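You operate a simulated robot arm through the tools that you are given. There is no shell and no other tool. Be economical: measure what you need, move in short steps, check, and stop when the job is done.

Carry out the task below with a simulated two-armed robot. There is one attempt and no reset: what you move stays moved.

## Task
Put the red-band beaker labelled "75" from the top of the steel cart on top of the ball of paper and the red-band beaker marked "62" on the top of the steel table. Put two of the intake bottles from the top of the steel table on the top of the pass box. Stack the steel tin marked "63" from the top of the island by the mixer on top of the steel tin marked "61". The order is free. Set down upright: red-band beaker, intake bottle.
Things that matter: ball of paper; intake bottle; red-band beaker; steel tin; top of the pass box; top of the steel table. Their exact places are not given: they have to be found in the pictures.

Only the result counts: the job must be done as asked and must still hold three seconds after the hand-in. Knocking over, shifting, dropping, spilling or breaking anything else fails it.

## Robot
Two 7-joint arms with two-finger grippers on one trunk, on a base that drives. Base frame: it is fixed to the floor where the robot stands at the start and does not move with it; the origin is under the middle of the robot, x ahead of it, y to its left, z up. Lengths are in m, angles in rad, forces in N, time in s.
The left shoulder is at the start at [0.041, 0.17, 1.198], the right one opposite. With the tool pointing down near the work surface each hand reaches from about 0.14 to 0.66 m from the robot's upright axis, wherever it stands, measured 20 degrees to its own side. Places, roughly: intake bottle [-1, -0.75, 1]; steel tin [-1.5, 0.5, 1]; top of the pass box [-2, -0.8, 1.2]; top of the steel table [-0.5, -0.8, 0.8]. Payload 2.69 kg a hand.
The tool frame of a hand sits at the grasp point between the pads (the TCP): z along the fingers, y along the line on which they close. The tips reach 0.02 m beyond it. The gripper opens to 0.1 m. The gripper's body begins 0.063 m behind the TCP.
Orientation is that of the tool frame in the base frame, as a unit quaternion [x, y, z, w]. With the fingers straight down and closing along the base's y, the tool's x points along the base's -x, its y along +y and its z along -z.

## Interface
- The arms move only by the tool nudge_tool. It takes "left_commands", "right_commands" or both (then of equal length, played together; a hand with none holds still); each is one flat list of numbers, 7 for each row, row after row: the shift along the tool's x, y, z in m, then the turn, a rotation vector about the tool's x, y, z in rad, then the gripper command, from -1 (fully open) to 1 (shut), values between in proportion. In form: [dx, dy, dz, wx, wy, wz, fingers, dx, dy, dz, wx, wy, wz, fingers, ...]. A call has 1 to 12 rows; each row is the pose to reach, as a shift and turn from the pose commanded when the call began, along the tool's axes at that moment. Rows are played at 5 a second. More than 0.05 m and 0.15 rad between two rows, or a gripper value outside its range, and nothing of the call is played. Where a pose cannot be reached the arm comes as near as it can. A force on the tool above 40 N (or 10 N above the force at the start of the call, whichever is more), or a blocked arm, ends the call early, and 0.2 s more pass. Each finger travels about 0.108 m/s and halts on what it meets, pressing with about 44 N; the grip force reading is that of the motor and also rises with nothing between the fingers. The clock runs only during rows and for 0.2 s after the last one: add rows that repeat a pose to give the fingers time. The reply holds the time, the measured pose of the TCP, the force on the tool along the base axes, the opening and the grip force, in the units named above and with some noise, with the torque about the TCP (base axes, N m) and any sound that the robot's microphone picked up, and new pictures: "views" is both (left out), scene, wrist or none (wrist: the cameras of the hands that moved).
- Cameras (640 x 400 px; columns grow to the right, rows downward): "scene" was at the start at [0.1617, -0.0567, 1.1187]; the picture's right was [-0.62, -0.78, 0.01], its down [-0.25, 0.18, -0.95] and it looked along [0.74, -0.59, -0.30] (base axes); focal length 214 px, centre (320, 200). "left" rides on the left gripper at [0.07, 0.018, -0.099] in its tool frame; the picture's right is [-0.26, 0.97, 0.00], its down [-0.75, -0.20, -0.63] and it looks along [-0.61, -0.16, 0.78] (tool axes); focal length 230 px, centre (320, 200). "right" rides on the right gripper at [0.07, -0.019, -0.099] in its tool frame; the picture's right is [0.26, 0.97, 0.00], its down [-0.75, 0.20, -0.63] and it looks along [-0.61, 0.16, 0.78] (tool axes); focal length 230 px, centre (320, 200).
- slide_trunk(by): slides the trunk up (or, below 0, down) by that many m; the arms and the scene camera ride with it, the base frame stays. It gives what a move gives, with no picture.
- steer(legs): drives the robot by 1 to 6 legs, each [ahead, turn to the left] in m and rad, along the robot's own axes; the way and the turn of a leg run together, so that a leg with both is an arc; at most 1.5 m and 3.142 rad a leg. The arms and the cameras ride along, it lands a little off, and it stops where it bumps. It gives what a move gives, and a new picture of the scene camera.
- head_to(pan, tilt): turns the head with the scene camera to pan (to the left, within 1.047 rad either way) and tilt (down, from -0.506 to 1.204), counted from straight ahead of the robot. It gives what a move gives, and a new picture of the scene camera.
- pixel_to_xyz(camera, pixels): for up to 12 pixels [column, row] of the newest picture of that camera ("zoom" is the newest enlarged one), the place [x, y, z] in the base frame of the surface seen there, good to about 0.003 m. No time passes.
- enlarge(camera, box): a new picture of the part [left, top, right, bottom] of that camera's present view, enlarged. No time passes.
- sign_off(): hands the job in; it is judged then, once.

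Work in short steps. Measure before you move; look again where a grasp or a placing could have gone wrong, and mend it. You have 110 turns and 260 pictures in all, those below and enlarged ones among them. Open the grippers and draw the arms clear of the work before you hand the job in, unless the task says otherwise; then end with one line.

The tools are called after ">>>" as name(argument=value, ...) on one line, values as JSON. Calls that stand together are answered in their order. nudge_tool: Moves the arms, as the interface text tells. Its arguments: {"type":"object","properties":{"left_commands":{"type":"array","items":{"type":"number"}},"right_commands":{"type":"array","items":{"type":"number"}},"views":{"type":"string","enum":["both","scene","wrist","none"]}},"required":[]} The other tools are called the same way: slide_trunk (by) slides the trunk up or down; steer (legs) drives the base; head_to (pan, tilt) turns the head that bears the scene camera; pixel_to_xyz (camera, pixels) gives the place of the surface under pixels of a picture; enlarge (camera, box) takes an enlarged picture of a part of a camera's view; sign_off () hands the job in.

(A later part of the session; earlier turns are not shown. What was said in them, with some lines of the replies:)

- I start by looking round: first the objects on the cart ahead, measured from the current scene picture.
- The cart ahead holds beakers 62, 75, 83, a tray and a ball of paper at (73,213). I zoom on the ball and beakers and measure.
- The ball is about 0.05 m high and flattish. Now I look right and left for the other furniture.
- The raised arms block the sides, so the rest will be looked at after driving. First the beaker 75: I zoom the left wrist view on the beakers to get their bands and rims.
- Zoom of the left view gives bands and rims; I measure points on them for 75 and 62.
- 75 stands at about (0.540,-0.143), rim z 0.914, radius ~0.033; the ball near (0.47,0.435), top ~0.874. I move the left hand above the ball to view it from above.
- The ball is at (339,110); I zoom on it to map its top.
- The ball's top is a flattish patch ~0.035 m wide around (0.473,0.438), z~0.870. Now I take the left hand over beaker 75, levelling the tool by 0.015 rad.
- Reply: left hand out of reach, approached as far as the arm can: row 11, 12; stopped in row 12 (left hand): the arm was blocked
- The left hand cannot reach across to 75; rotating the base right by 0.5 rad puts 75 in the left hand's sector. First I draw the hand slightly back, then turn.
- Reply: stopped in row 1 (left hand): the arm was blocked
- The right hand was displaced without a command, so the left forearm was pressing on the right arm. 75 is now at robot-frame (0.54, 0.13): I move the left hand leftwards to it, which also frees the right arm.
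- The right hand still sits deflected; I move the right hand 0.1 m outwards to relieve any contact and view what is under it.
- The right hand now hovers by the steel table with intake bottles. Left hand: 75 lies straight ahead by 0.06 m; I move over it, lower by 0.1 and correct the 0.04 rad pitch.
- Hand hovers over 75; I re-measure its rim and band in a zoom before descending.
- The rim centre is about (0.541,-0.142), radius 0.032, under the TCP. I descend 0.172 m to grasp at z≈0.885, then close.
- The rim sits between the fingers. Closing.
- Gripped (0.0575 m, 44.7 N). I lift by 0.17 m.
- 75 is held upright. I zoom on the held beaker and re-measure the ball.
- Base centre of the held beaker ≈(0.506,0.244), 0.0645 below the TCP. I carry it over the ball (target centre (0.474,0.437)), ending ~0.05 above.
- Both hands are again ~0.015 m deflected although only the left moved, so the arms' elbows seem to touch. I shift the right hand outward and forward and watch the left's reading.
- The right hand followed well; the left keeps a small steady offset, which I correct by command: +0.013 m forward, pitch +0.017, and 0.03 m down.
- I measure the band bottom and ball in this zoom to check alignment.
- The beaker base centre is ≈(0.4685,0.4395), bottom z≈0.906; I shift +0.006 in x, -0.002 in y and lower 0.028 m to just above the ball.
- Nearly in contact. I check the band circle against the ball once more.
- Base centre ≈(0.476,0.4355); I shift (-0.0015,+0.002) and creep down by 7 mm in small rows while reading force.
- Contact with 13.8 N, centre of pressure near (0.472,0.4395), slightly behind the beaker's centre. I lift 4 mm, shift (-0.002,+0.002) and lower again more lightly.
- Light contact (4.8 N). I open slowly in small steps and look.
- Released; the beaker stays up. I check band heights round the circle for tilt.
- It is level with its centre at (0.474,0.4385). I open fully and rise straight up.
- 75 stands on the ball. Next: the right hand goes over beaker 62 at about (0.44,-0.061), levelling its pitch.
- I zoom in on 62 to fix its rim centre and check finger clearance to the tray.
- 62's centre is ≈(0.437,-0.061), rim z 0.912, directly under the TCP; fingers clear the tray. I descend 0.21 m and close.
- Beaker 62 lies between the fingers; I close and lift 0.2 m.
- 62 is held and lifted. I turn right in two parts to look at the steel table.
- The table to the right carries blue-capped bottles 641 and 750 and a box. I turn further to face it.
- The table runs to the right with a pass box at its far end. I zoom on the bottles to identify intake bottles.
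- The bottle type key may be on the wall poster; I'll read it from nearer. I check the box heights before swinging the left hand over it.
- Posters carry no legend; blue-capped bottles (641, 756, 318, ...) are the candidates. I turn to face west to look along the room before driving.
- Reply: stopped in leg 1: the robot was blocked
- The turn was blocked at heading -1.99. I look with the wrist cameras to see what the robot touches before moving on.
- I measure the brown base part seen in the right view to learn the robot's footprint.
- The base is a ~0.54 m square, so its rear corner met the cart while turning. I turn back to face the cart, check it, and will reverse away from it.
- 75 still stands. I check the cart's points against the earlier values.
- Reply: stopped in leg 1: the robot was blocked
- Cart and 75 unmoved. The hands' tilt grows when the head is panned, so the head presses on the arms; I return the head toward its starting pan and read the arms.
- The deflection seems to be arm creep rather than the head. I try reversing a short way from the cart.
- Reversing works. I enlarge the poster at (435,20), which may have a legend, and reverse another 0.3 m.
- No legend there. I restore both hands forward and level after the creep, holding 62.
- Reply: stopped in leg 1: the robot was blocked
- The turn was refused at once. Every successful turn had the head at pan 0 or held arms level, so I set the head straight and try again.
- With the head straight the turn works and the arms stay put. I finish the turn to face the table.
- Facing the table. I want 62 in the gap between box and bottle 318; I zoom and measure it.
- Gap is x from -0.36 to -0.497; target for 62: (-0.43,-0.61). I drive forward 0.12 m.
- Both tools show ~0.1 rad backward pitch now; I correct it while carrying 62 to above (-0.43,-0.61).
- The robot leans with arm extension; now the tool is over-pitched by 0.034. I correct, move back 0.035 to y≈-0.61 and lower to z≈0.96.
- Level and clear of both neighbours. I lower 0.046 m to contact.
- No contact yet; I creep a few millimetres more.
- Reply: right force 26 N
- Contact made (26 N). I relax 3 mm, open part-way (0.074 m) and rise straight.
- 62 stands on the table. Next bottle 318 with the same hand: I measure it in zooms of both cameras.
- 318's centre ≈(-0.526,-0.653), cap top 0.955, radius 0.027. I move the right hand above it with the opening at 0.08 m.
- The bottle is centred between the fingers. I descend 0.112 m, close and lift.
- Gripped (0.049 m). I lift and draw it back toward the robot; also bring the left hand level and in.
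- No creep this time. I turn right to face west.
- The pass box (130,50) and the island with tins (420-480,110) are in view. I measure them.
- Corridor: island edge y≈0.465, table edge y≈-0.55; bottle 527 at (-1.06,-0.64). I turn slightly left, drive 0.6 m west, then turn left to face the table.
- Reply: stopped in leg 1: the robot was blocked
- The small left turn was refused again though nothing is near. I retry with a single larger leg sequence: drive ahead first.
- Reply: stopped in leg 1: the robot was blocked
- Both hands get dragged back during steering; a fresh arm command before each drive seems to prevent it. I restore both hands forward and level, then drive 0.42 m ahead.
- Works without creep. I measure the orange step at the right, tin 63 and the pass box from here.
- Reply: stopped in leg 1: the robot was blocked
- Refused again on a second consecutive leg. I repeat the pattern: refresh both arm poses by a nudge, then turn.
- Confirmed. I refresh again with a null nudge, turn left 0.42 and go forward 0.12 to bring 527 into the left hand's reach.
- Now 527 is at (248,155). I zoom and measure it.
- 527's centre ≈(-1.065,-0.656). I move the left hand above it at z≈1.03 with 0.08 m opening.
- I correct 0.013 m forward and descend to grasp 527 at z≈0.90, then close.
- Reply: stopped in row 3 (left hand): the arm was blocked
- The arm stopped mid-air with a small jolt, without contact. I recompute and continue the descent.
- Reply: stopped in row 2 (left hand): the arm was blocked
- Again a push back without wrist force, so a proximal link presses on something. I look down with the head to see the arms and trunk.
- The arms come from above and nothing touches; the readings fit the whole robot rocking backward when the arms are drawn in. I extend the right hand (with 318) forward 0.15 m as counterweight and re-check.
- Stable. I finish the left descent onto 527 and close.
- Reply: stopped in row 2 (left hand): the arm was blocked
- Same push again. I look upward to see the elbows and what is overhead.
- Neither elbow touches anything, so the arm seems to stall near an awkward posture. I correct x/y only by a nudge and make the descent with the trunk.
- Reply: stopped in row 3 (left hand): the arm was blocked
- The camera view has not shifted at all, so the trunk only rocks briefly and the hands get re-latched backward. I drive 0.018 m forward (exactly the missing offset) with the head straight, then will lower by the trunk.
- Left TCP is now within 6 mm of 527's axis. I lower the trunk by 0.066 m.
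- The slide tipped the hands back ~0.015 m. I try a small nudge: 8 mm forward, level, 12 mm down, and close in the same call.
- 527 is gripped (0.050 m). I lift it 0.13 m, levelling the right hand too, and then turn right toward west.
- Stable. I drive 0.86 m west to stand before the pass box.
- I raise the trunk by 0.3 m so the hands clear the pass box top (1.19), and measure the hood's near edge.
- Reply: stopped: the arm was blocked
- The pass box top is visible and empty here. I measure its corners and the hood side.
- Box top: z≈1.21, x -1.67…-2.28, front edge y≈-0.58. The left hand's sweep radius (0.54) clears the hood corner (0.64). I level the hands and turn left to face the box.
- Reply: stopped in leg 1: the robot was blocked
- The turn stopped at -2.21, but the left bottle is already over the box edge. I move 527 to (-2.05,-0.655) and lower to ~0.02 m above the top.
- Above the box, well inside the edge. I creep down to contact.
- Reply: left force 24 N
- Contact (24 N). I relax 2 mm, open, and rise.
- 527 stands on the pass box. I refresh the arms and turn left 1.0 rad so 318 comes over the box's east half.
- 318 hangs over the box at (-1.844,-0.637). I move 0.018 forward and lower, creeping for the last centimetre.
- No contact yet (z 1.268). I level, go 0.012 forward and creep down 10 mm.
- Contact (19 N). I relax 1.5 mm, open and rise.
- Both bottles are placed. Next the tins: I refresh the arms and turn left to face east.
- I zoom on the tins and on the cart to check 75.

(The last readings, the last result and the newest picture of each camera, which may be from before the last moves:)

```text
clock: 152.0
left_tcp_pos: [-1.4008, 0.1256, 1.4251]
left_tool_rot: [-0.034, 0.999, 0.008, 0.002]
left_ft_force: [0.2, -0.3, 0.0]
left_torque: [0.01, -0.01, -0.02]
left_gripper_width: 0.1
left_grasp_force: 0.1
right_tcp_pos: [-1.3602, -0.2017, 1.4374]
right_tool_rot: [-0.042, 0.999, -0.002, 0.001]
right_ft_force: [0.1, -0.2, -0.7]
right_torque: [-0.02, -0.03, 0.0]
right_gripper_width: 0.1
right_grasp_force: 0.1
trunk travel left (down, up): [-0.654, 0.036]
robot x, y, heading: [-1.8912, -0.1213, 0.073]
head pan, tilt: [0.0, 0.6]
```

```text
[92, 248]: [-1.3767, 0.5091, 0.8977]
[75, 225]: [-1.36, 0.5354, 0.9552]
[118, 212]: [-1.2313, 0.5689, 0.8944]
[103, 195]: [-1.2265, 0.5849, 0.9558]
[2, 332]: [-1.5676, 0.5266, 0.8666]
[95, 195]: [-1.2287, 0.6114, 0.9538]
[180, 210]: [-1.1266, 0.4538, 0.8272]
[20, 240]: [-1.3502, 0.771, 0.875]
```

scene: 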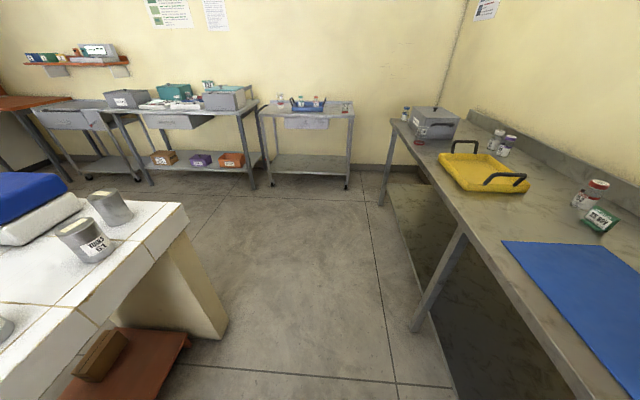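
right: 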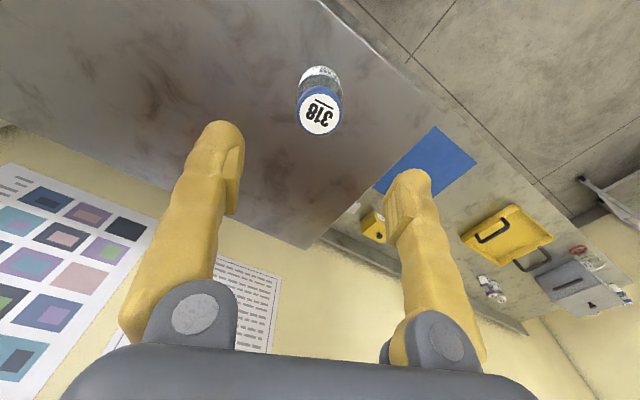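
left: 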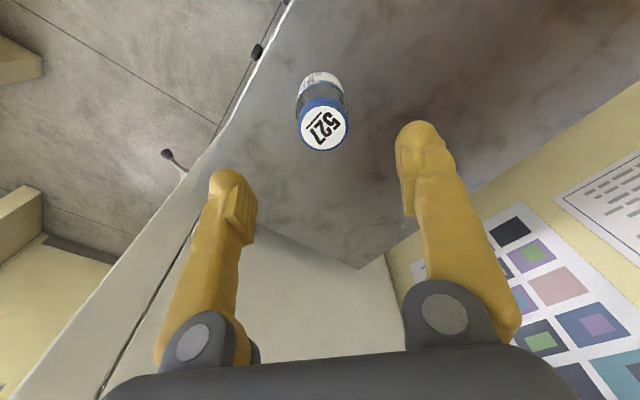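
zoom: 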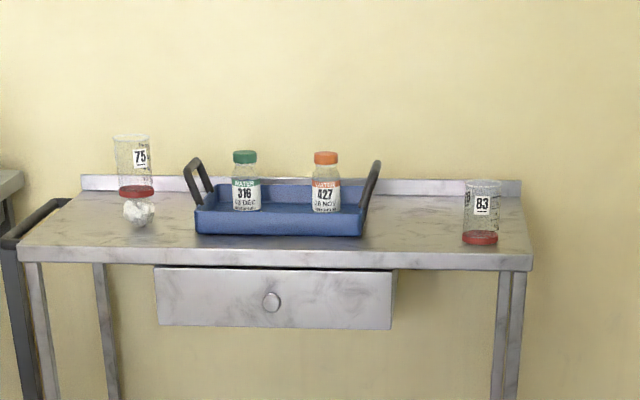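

75 still stands; tin 61 ≈(-1.36,0.54), 63 ≈(-1.55,0.54). I lower the trunk 0.25 m, refresh the arms and drive 0.56 m east.

>>> slide_trunk(by=-0.25)

>>> nudge_tool(left_commands=[0, 0, 0, 0, 0, 0, -1, 0, 0, 0, 0, 0, 0, -1], right_commands=[0, 0, 0, 0, 0, 0, -1, 0, 0, 0, 0, 0, 0, -1], views="none")

>>> steer(legs=[[0.56, 0]])

```text
clock: 154.6
left_tcp_pos: [-1.422, 0.1248, 1.1825]
left_tool_rot: [-0.034, 0.999, 0.008, 0.01]
left_ft_force: [0.2, -0.7, 0.3]
left_torque: [0.02, 0.01, -0.03]
left_gripper_width: 0.0995
left_grasp_force: 0.0
right_tcp_pos: [-1.3819, -0.2043, 1.1958]
right_tool_rot: [-0.042, 0.999, -0.002, 0.009]
right_ft_force: [0.4, 0.1, 0.3]
right_torque: [-0.02, 0.0, -0.03]
right_gripper_width: 0.1001
right_grasp_force: 0.0
trunk travel left (down, up): [-0.404, 0.286]
robot x, y, heading: [-1.8922, -0.1177, 0.076]
head pan, tilt: [0.0, 0.6]
```

```text
clock: 155.2
left_tcp_pos: [-1.4226, 0.1238, 1.1823]
left_tool_rot: [-0.034, 0.999, 0.008, 0.009]
left_ft_force: [0.1, 0.0, -1.0]
left_torque: [-0.02, -0.03, 0.01]
left_gripper_width: 0.1
left_grasp_force: 0.1
right_tcp_pos: [-1.3824, -0.2038, 1.1951]
right_tool_rot: [-0.042, 0.999, -0.002, 0.008]
right_ft_force: [-0.3, 0.8, 0.0]
right_torque: [0.01, 0.0, 0.0]
right_gripper_width: 0.0998
right_grasp_force: 0.1
trunk travel left (down, up): [-0.404, 0.286]
robot x, y, heading: [-1.892, -0.1198, 0.079]
head pan, tilt: [0.0, 0.6]
```

```text
clock: 158.4
left_tcp_pos: [-0.8521, 0.1623, 1.1823]
left_tool_rot: [-0.031, 0.999, 0.008, 0.009]
left_ft_force: [0.3, 0.0, -0.5]
left_torque: [-0.01, 0.03, -0.01]
left_gripper_width: 0.1001
left_grasp_force: 0.1
right_tcp_pos: [-0.8131, -0.1643, 1.196]
right_tool_rot: [-0.039, 0.999, -0.003, 0.008]
right_ft_force: [0.2, -0.2, 0.1]
right_torque: [0.0, 0.0, -0.02]
right_gripper_width: 0.1001
right_grasp_force: 0.1
trunk travel left (down, up): [-0.404, 0.286]
robot x, y, heading: [-1.3223, -0.0817, 0.067]
head pan, tilt: [0.0, 0.6]
```

scene: 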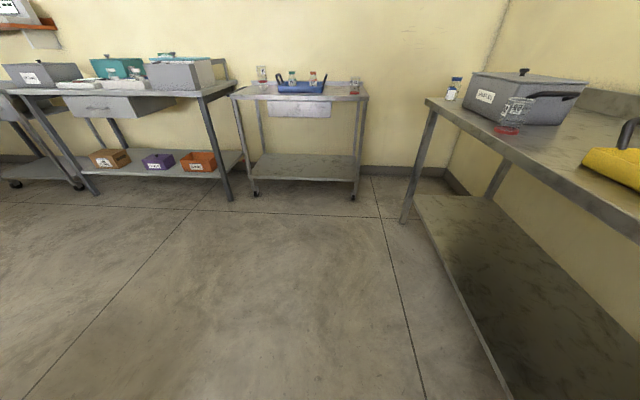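

Now I turn left to face the island.

>>> nudge_tool(left_commands=[-0.02, 0, 0, 0, 0.015, 0, -1, -0.02, 0, 0, 0, 0.015, 0, -1], right_commands=[-0.02, 0, 0, 0, 0.015, 0, -1, -0.02, 0, 0, 0, 0.015, 0, -1], views="none")

>>> steer(legs=[[0, 1.5]])

```text
clock: 159.1
left_tcp_pos: [-0.854, 0.1651, 1.1919]
left_tool_rot: [-0.032, 0.999, 0.008, 0.011]
left_ft_force: [-0.8, 0.3, -0.6]
left_torque: [0.05, -0.05, 0.0]
left_gripper_width: 0.1
left_grasp_force: 0.0
right_tcp_pos: [-0.8138, -0.1643, 1.2047]
right_tool_rot: [-0.039, 0.999, -0.003, 0.01]
right_ft_force: [-0.1, -0.8, -0.2]
right_torque: [0.0, -0.05, -0.02]
right_gripper_width: 0.1003
right_grasp_force: 0.1
trunk travel left (down, up): [-0.404, 0.286]
robot x, y, heading: [-1.3222, -0.0811, 0.071]
head pan, tilt: [0.0, 0.6]
```

```text
clock: 163.2
left_tcp_pos: [-1.5298, 0.4103, 1.1915]
left_tool_rot: [-0.703, 0.711, 0.013, 0.003]
left_ft_force: [0.4, -0.7, -0.3]
left_torque: [0.05, -0.06, 0.01]
left_gripper_width: 0.1001
left_grasp_force: 0.1
right_tcp_pos: [-1.2007, 0.4239, 1.2045]
right_tool_rot: [0.709, -0.706, -0.004, -0.009]
right_ft_force: [-0.1, -0.1, -0.3]
right_torque: [0.03, 0.01, 0.03]
right_gripper_width: 0.1002
right_grasp_force: 0.1
trunk travel left (down, up): [-0.404, 0.286]
robot x, y, heading: [-1.3118, -0.0808, 1.568]
head pan, tilt: [0.0, 0.6]
```

scene: 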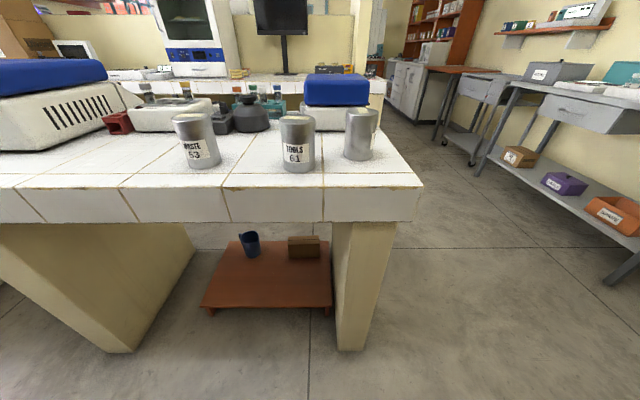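

Tins 63 (197,140), 61 (297,143) and 62 (360,133) are ahead. I move 0.07 forward and measure them.

>>> nudge_tool(left_commands=[0, 0, 0, 0, 0, 0, -1, 0, 0, 0, 0, 0, 0, -1], right_commands=[0, 0, 0, 0, 0, 0, -1, 0, 0, 0, 0, 0, 0, -1], views="none")

>>> steer(legs=[[0.07, 0]])

>>> enlarge(camera="scene", box=[150, 90, 410, 210])

```text
clock: 163.8
left_tcp_pos: [-1.5309, 0.3911, 1.1981]
left_tool_rot: [-0.704, 0.71, 0.019, 0.007]
left_ft_force: [-0.1, -0.7, 0.5]
left_torque: [0.02, 0.02, 0.0]
left_gripper_width: 0.1001
left_grasp_force: 0.1
right_tcp_pos: [-1.2007, 0.4051, 1.2132]
right_tool_rot: [0.709, -0.705, -0.01, -0.015]
right_ft_force: [0.1, -0.1, 0.4]
right_torque: [0.01, -0.02, 0.0]
right_gripper_width: 0.1
right_grasp_force: 0.1
trunk travel left (down, up): [-0.404, 0.286]
robot x, y, heading: [-1.3132, -0.0734, 1.567]
head pan, tilt: [0.0, 0.6]
```

```text
clock: 164.8
left_tcp_pos: [-1.5305, 0.4387, 1.2076]
left_tool_rot: [-0.703, 0.711, 0.025, 0.014]
left_ft_force: [-0.3, 0.6, 0.7]
left_torque: [-0.11, 0.0, -0.02]
left_gripper_width: 0.1
left_grasp_force: 0.1
right_tcp_pos: [-1.2003, 0.4538, 1.2211]
right_tool_rot: [0.709, -0.705, -0.016, -0.02]
right_ft_force: [1.3, 0.6, 1.3]
right_torque: [-0.1, 0.0, -0.02]
right_gripper_width: 0.0997
right_grasp_force: 0.2
trunk travel left (down, up): [-0.404, 0.286]
robot x, y, heading: [-1.3096, -0.0104, 1.565]
head pan, tilt: [0.0, 0.6]
```

scene: 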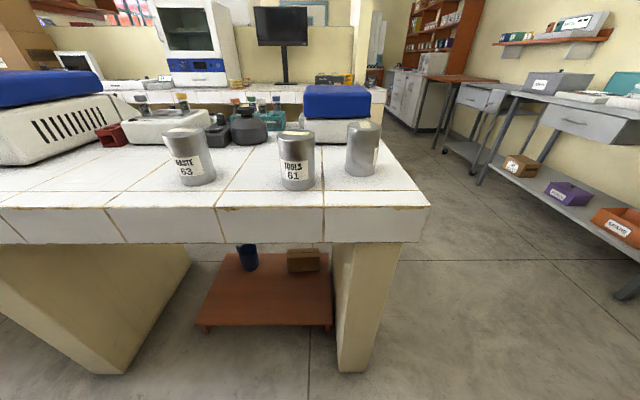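

```text
2.46 times, centred on (280, 150) of scene
```

zoom: 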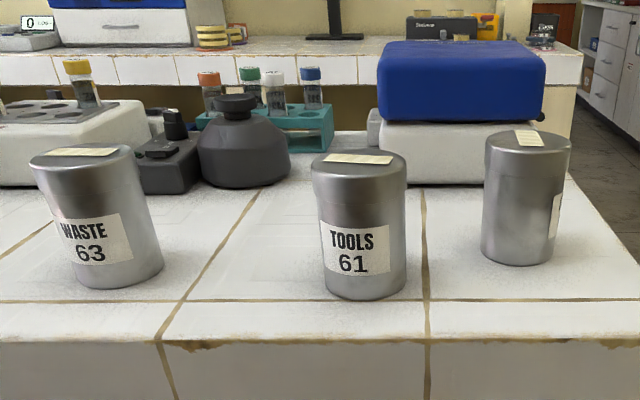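

I measure lid rims and bodies of 63 and 61 in the zoom.

>>> pixel_to_xyz(camera="zoom", pixels=[[85, 147], [90, 168], [36, 162], [132, 155], [115, 284], [60, 210], [360, 154], [362, 182], [317, 168], [402, 168], [365, 296], [362, 220]])

>>> pixel_to_xyz(camera="zoom", pixels=[[330, 230], [402, 230], [82, 280], [155, 260], [365, 310], [120, 300], [240, 105], [530, 135]])

```text
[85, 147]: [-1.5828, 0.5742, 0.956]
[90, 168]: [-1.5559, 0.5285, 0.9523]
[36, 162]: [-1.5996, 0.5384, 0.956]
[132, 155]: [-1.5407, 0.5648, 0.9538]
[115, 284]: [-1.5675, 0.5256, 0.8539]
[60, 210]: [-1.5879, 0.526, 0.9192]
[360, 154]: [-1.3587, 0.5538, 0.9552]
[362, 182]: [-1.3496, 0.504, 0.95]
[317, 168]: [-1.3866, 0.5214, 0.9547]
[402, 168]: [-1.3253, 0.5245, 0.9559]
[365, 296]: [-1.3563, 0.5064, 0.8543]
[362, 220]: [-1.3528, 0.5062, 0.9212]
```

```text
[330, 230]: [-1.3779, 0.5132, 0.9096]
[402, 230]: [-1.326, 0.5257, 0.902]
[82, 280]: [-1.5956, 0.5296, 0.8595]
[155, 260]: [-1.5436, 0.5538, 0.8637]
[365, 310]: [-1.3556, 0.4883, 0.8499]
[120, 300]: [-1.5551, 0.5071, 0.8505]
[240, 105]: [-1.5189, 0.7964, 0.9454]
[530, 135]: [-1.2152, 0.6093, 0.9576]
```

63's centre ≈(-1.570,0.559), 61's ≈(-1.356,0.538), radius 0.034, tops 0.956. I move the left hand above 63 to z≈1.06, correcting the 0.055 lean.

>>> nudge_tool(left_commands=[-0.035, 0.014, 0, 0, 0.03, 0, -1, -0.075, 0.028, 0, 0, 0.055, 0, -1, -0.112, 0.041, 0.02, 0, 0.055, 0, -1, -0.112, 0.041, 0.065, 0, 0.055, 0, -1, -0.112, 0.041, 0.11, 0, 0.055, 0, -1, -0.112, 0.041, 0.15, 0, 0.055, 0, -1, -0.112, 0.041, 0.15, 0, 0.055, 0, -1], views="both")

```text
clock: 166.4
left_tcp_pos: [-1.5716, 0.578, 1.0566]
left_tool_rot: [-0.704, 0.71, 0.001, -0.01]
left_ft_force: [0.9, -0.7, 0.4]
left_torque: [0.01, 0.0, 0.01]
left_gripper_width: 0.0999
left_grasp_force: 0.0
right_tcp_pos: [-1.2011, 0.4712, 1.2156]
right_tool_rot: [0.709, -0.705, -0.011, -0.016]
right_ft_force: [0.4, -1.5, 0.1]
right_torque: [0.05, 0.01, -0.01]
right_gripper_width: 0.1002
right_grasp_force: 0.0
trunk travel left (down, up): [-0.404, 0.286]
robot x, y, heading: [-1.3128, -0.0064, 1.565]
head pan, tilt: [0.0, 0.6]
```

scene: 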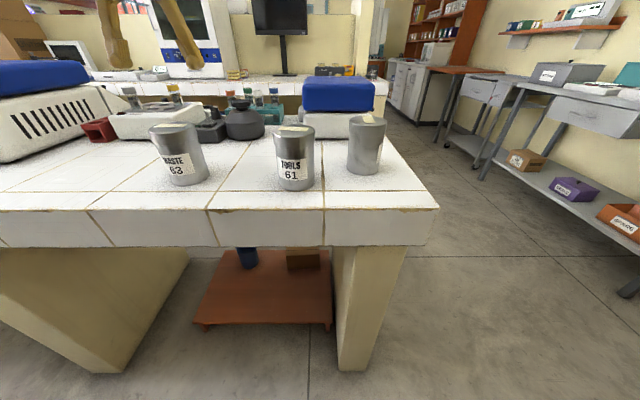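
left: 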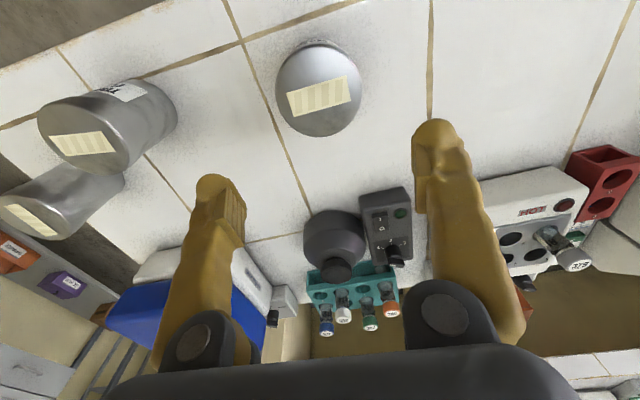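

Hand over 63; I measure its lid in the left picture for the final alignment.

>>> pixel_to_xyz(camera="left", pixels=[[280, 92], [359, 92], [320, 132], [320, 95], [300, 125], [345, 125], [320, 55]])

```text
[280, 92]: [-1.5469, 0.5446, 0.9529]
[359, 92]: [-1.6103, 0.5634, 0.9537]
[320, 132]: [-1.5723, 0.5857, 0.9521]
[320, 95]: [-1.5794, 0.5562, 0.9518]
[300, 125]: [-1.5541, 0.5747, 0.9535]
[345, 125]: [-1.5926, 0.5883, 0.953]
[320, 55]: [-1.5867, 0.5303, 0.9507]
```

Lid centre is (-1.578,0.556). I shift back 0.021, left 0.006, level, and descend to z≈0.915.

>>> nudge_tool(left_commands=[0.021, 0.006, 0, 0.015, -0.012, 0, -1, 0.021, 0.006, 0.04, 0.015, -0.012, 0, -1, 0.021, 0.006, 0.08, 0.015, -0.012, 0, -1, 0.021, 0.006, 0.12, 0.015, -0.012, 0, -1, 0.021, 0.006, 0.141, 0.015, -0.012, 0, -1, 0.021, 0.006, 0.141, 0.015, -0.012, 0, -1], views="both")

```text
clock: 167.8
left_tcp_pos: [-1.5814, 0.5528, 0.9132]
left_tool_rot: [-0.704, 0.71, 0.0, -0.002]
left_ft_force: [1.3, -1.0, -0.9]
left_torque: [-0.02, 0.0, 0.01]
left_gripper_width: 0.0999
left_grasp_force: 0.0
right_tcp_pos: [-1.199, 0.4729, 1.2134]
right_tool_rot: [0.709, -0.705, -0.011, -0.015]
right_ft_force: [-0.1, -0.3, -0.2]
right_torque: [0.0, -0.02, 0.02]
right_gripper_width: 0.0999
right_grasp_force: 0.0
trunk travel left (down, up): [-0.404, 0.286]
robot x, y, heading: [-1.3134, -0.0071, 1.569]
head pan, tilt: [0.0, 0.6]
```

scene: 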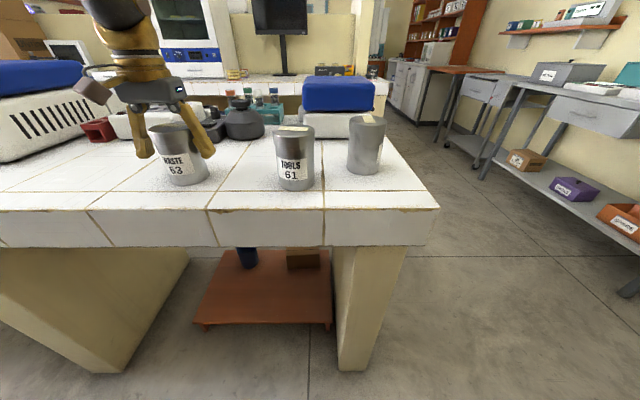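
left: 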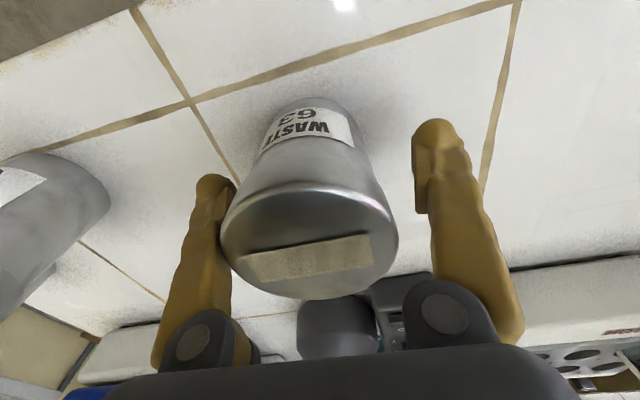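

The tin is a bit toward the east finger; I shift 6 mm that way, then close.

>>> nudge_tool(left_commands=[0, -0.006, 0, 0, 0, 0, -1, 0, -0.006, 0, 0, 0, 0, -0.2, 0, -0.006, 0, 0, 0, 0, 1, 0, -0.006, 0, 0, 0, 0, 1, 0, -0.006, 0, 0, 0, 0, 1], views="wrist")

```text
clock: 169.0
left_tcp_pos: [-1.5763, 0.5536, 0.9144]
left_tool_rot: [-0.704, 0.71, -0.001, -0.001]
left_ft_force: [0.1, -0.2, 0.6]
left_torque: [-0.02, -0.1, 0.02]
left_gripper_width: 0.0749
left_grasp_force: 44.2
right_tcp_pos: [-1.2005, 0.4724, 1.2152]
right_tool_rot: [0.709, -0.705, -0.01, -0.014]
right_ft_force: [0.5, -0.1, -0.6]
right_torque: [0.04, -0.06, 0.02]
right_gripper_width: 0.0998
right_grasp_force: 0.1
trunk travel left (down, up): [-0.404, 0.286]
robot x, y, heading: [-1.3161, -0.0079, 1.571]
head pan, tilt: [0.0, 0.6]
```

left: 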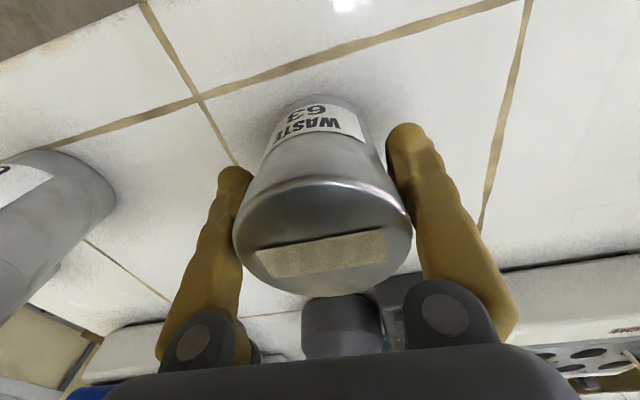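

63 gripped (0.075 m). I lift 0.16 m and carry it most of the way toward 61.

>>> nudge_tool(left_commands=[0, 0, -0.03, 0, 0, 0, 1, 0, 0, -0.075, 0, 0, 0, 1, 0, 0, -0.12, 0, 0, 0, 1, 0, 0, -0.16, 0, 0, 0, 1, 0, -0.04, -0.17, 0, 0, 0, 1, 0, -0.085, -0.17, 0, 0, 0, 1, 0.003, -0.13, -0.17, 0, 0, 0, 1, 0.008, -0.175, -0.17, 0, 0, 0, 1, 0.012, -0.215, -0.17, 0, 0, 0, 1, 0.012, -0.215, -0.17, 0, 0, 0, 1], views="both")

>>> enlarge(camera="scene", box=[230, 40, 390, 200])

```text
clock: 171.2
left_tcp_pos: [-1.359, 0.5414, 1.085]
left_tool_rot: [-0.704, 0.71, -0.002, -0.003]
left_ft_force: [-0.2, -0.4, -3.8]
left_torque: [-0.03, -0.01, 0.01]
left_gripper_width: 0.0748
left_grasp_force: 44.5
right_tcp_pos: [-1.1998, 0.4723, 1.2147]
right_tool_rot: [0.709, -0.705, -0.011, -0.015]
right_ft_force: [-0.8, -0.2, 0.4]
right_torque: [0.0, 0.02, 0.03]
right_gripper_width: 0.0997
right_grasp_force: 0.0
trunk travel left (down, up): [-0.404, 0.286]
robot x, y, heading: [-1.3128, -0.0084, 1.566]
head pan, tilt: [0.0, 0.6]
```

scene: 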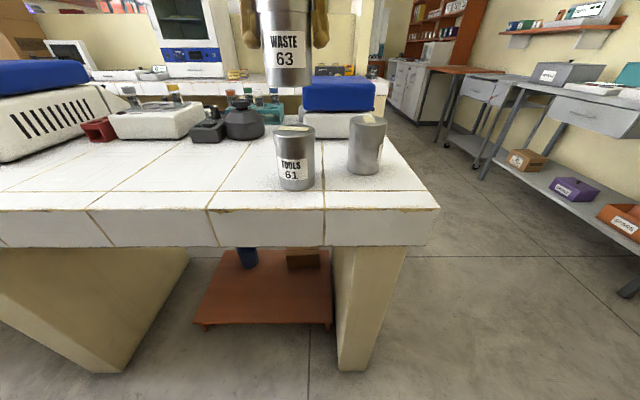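
left: 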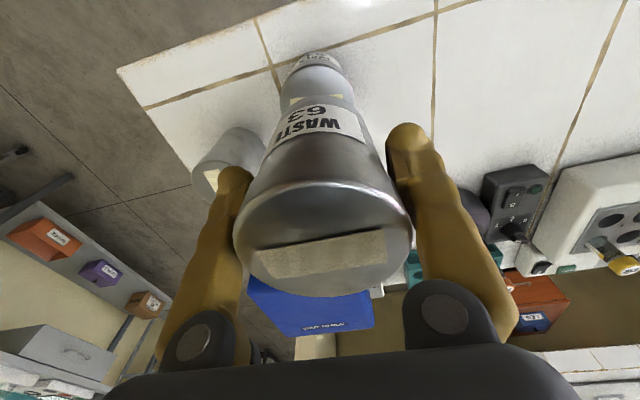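

```text
2.50 times, centred on (310, 120) of scene
```

zoom: 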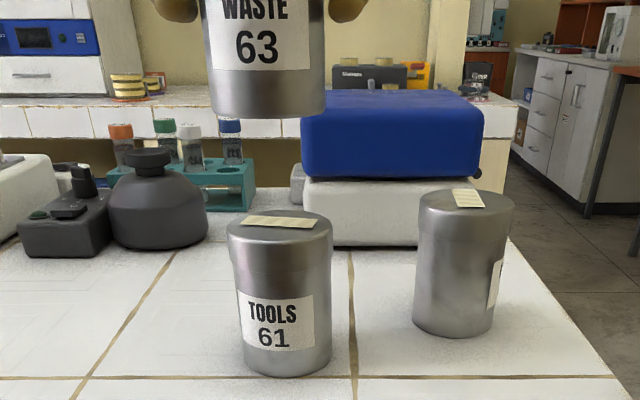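

I measure 61's lid rim and 63's bottom rim in the zoom.

>>> pixel_to_xyz(camera="zoom", pixels=[[231, 231], [330, 231], [275, 212], [280, 248], [250, 216], [310, 216], [212, 103], [323, 103], [268, 115], [240, 112], [300, 112]])

```text
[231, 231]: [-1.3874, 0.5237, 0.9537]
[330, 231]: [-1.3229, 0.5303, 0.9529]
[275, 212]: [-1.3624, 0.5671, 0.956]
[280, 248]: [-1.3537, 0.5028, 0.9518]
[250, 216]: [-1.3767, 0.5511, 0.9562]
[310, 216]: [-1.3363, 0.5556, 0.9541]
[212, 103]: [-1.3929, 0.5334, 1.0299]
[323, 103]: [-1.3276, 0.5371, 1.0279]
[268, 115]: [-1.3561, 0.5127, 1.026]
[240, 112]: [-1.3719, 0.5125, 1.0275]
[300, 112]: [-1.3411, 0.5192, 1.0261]
```

63 must shift (+0.005,-0.0085) to be concentric with 61. I do that and lower 0.055 m.

>>> nudge_tool(left_commands=[0.0085, -0.005, 0, 0, 0, 0, 1, 0.0085, -0.005, 0.03, 0, 0, 0, 1, 0.0085, -0.005, 0.052, 0, 0, 0, 1, 0.0085, -0.005, 0.052, 0, 0, 0, 1], views="both")

>>> enlarge(camera="scene", box=[230, 80, 370, 200])

```text
clock: 172.2
left_tcp_pos: [-1.358, 0.5319, 1.0347]
left_tool_rot: [-0.705, 0.709, -0.002, 0.001]
left_ft_force: [-0.6, -0.3, -3.5]
left_torque: [-0.04, -0.03, 0.01]
left_gripper_width: 0.0747
left_grasp_force: 43.5
right_tcp_pos: [-1.2003, 0.4734, 1.2159]
right_tool_rot: [0.709, -0.705, -0.01, -0.016]
right_ft_force: [-0.6, 0.3, -0.4]
right_torque: [0.0, 0.0, -0.02]
right_gripper_width: 0.0999
right_grasp_force: 0.0
trunk travel left (down, up): [-0.404, 0.286]
robot x, y, heading: [-1.3126, -0.0116, 1.566]
head pan, tilt: [0.0, 0.6]
```

scene: 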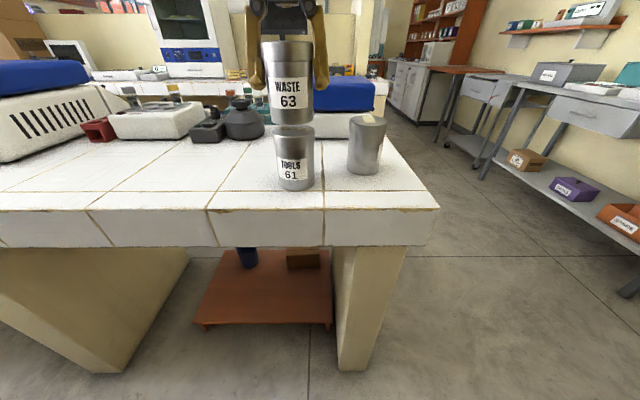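
left: 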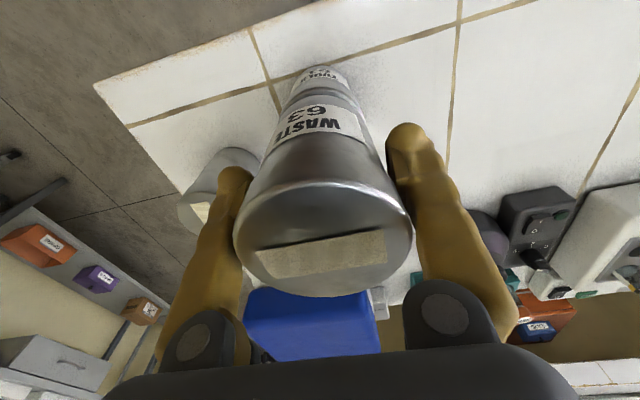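

```text
3.33 times, centred on (300, 140) of scene
```

zoom: 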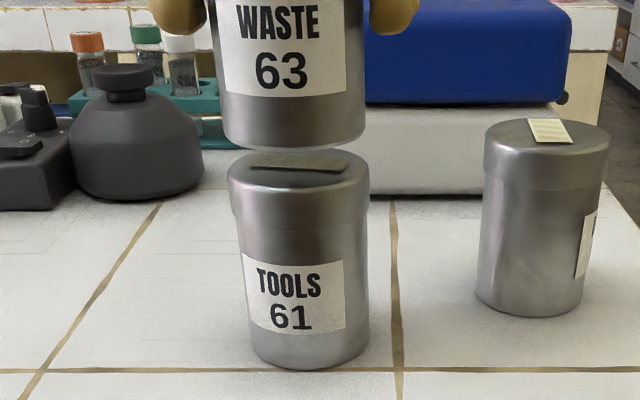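

Close. I verify concentricity by measuring both rims.

>>> pixel_to_xyz(camera="zoom", pixels=[[226, 120], [362, 118], [292, 142], [260, 138], [325, 138], [232, 180], [365, 178], [300, 200], [270, 197], [330, 197]])

```text
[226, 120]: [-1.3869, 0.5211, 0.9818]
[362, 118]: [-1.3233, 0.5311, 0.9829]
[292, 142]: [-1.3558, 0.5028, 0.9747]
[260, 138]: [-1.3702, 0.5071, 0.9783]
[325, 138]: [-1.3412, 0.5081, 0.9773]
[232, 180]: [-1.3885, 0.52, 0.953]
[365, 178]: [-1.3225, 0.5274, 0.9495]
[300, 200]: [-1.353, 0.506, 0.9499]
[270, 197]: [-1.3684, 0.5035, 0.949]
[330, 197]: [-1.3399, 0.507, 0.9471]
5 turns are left
```

Concentric within 2 mm. I lower 14 mm to contact, open, hold, and rise in one call.

>>> nudge_tool(left_commands=[0, 0, 0.008, 0, 0, 0, 1, 0, 0, 0.012, 0, 0, 0, 1, 0, 0, 0.0145, 0, 0, 0, 1, 0, 0, 0.0145, 0, 0, 0, 1, 0, 0, 0.0145, 0, 0, 0, -0.4, 0, 0, 0.0145, 0, 0, 0, -0.7, 0, 0, 0.0145, 0, 0, 0, -1, 0, 0, 0.0145, 0, 0, 0, -1, 0, 0, -0.02, 0, 0, 0, -1, 0, 0, -0.065, 0, 0, 0, -1, 0, 0, -0.11, 0, 0, 0, -1, 0, 0, -0.15, 0, 0, 0, -1], views="both")

```text
clock: 174.8
left_tcp_pos: [-1.3537, 0.5316, 1.1838]
left_tool_rot: [-0.704, 0.71, 0.0, -0.001]
left_ft_force: [0.0, -0.9, 0.3]
left_torque: [0.01, -0.01, -0.01]
left_gripper_width: 0.0999
left_grasp_force: 0.0
right_tcp_pos: [-1.1997, 0.4711, 1.2145]
right_tool_rot: [0.708, -0.706, -0.011, -0.015]
right_ft_force: [-0.2, -0.1, -0.1]
right_torque: [0.03, 0.01, 0.01]
right_gripper_width: 0.1
right_grasp_force: 0.0
trunk travel left (down, up): [-0.404, 0.286]
robot x, y, heading: [-1.3098, -0.0086, 1.567]
head pan, tilt: [0.0, 0.6]
4 turns are left
```

scene: 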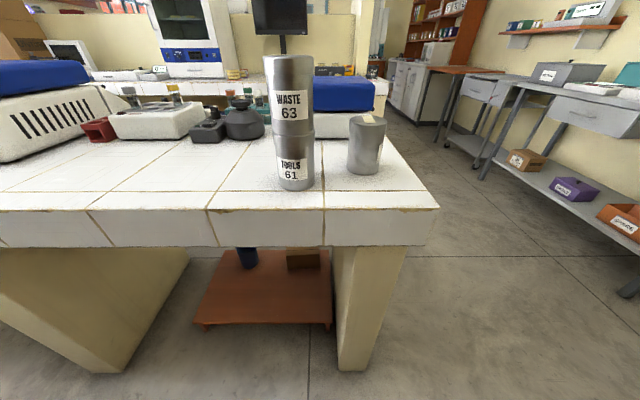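
left: 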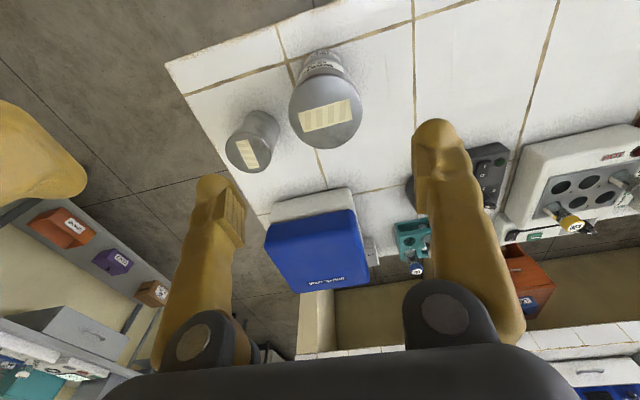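

63 stands on 61. I draw both hands up and back from the island.

>>> nudge_tool(left_commands=[0, 0, -0.03, 0, 0, 0, -1, 0.04, 0, -0.04, 0, 0, 0, -1, 0.08, 0.02, -0.04, 0, 0, 0, -1, 0.1, 0.04, -0.04, 0, 0, 0, -1], right_commands=[0.01, 0, 0, 0, 0, 0, -1, 0.02, 0, 0, 0, 0, 0, -1, 0.03, 0, 0, 0, 0, 0, -1, 0.03, 0, 0, 0, 0, 0, -1], views="scene")

```text
clock: 175.8
left_tcp_pos: [-1.3952, 0.4316, 1.2257]
left_tool_rot: [-0.704, 0.71, -0.001, -0.001]
left_ft_force: [-0.5, 0.2, 0.9]
left_torque: [0.0, -0.01, -0.02]
left_gripper_width: 0.1001
left_grasp_force: 0.0
right_tcp_pos: [-1.2011, 0.4424, 1.2145]
right_tool_rot: [0.709, -0.705, -0.011, -0.017]
right_ft_force: [1.3, -0.5, 0.1]
right_torque: [0.0, 0.0, 0.01]
right_gripper_width: 0.0999
right_grasp_force: 0.1
trunk travel left (down, up): [-0.404, 0.286]
robot x, y, heading: [-1.3142, -0.0042, 1.562]
head pan, tilt: [0.0, 0.6]
3 turns are left
```

scene: 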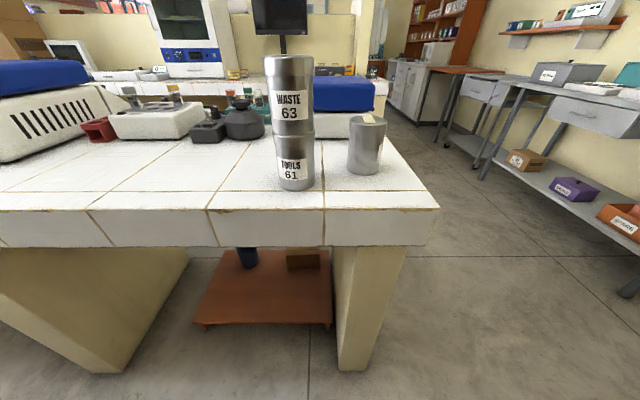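

Everything is placed, the grippers are open and the hands are clear. I hand in.

>>> sign_off()

```text
The job is handed in.
```

The job is handed in: beaker 75 is on the ball of paper, beaker 62 is on the steel table, bottles 318 and 527 are on the pass box, and tin 63 is on tin 61. I took the blue-capped bottles to be the intake bottles because no label or poster named them.
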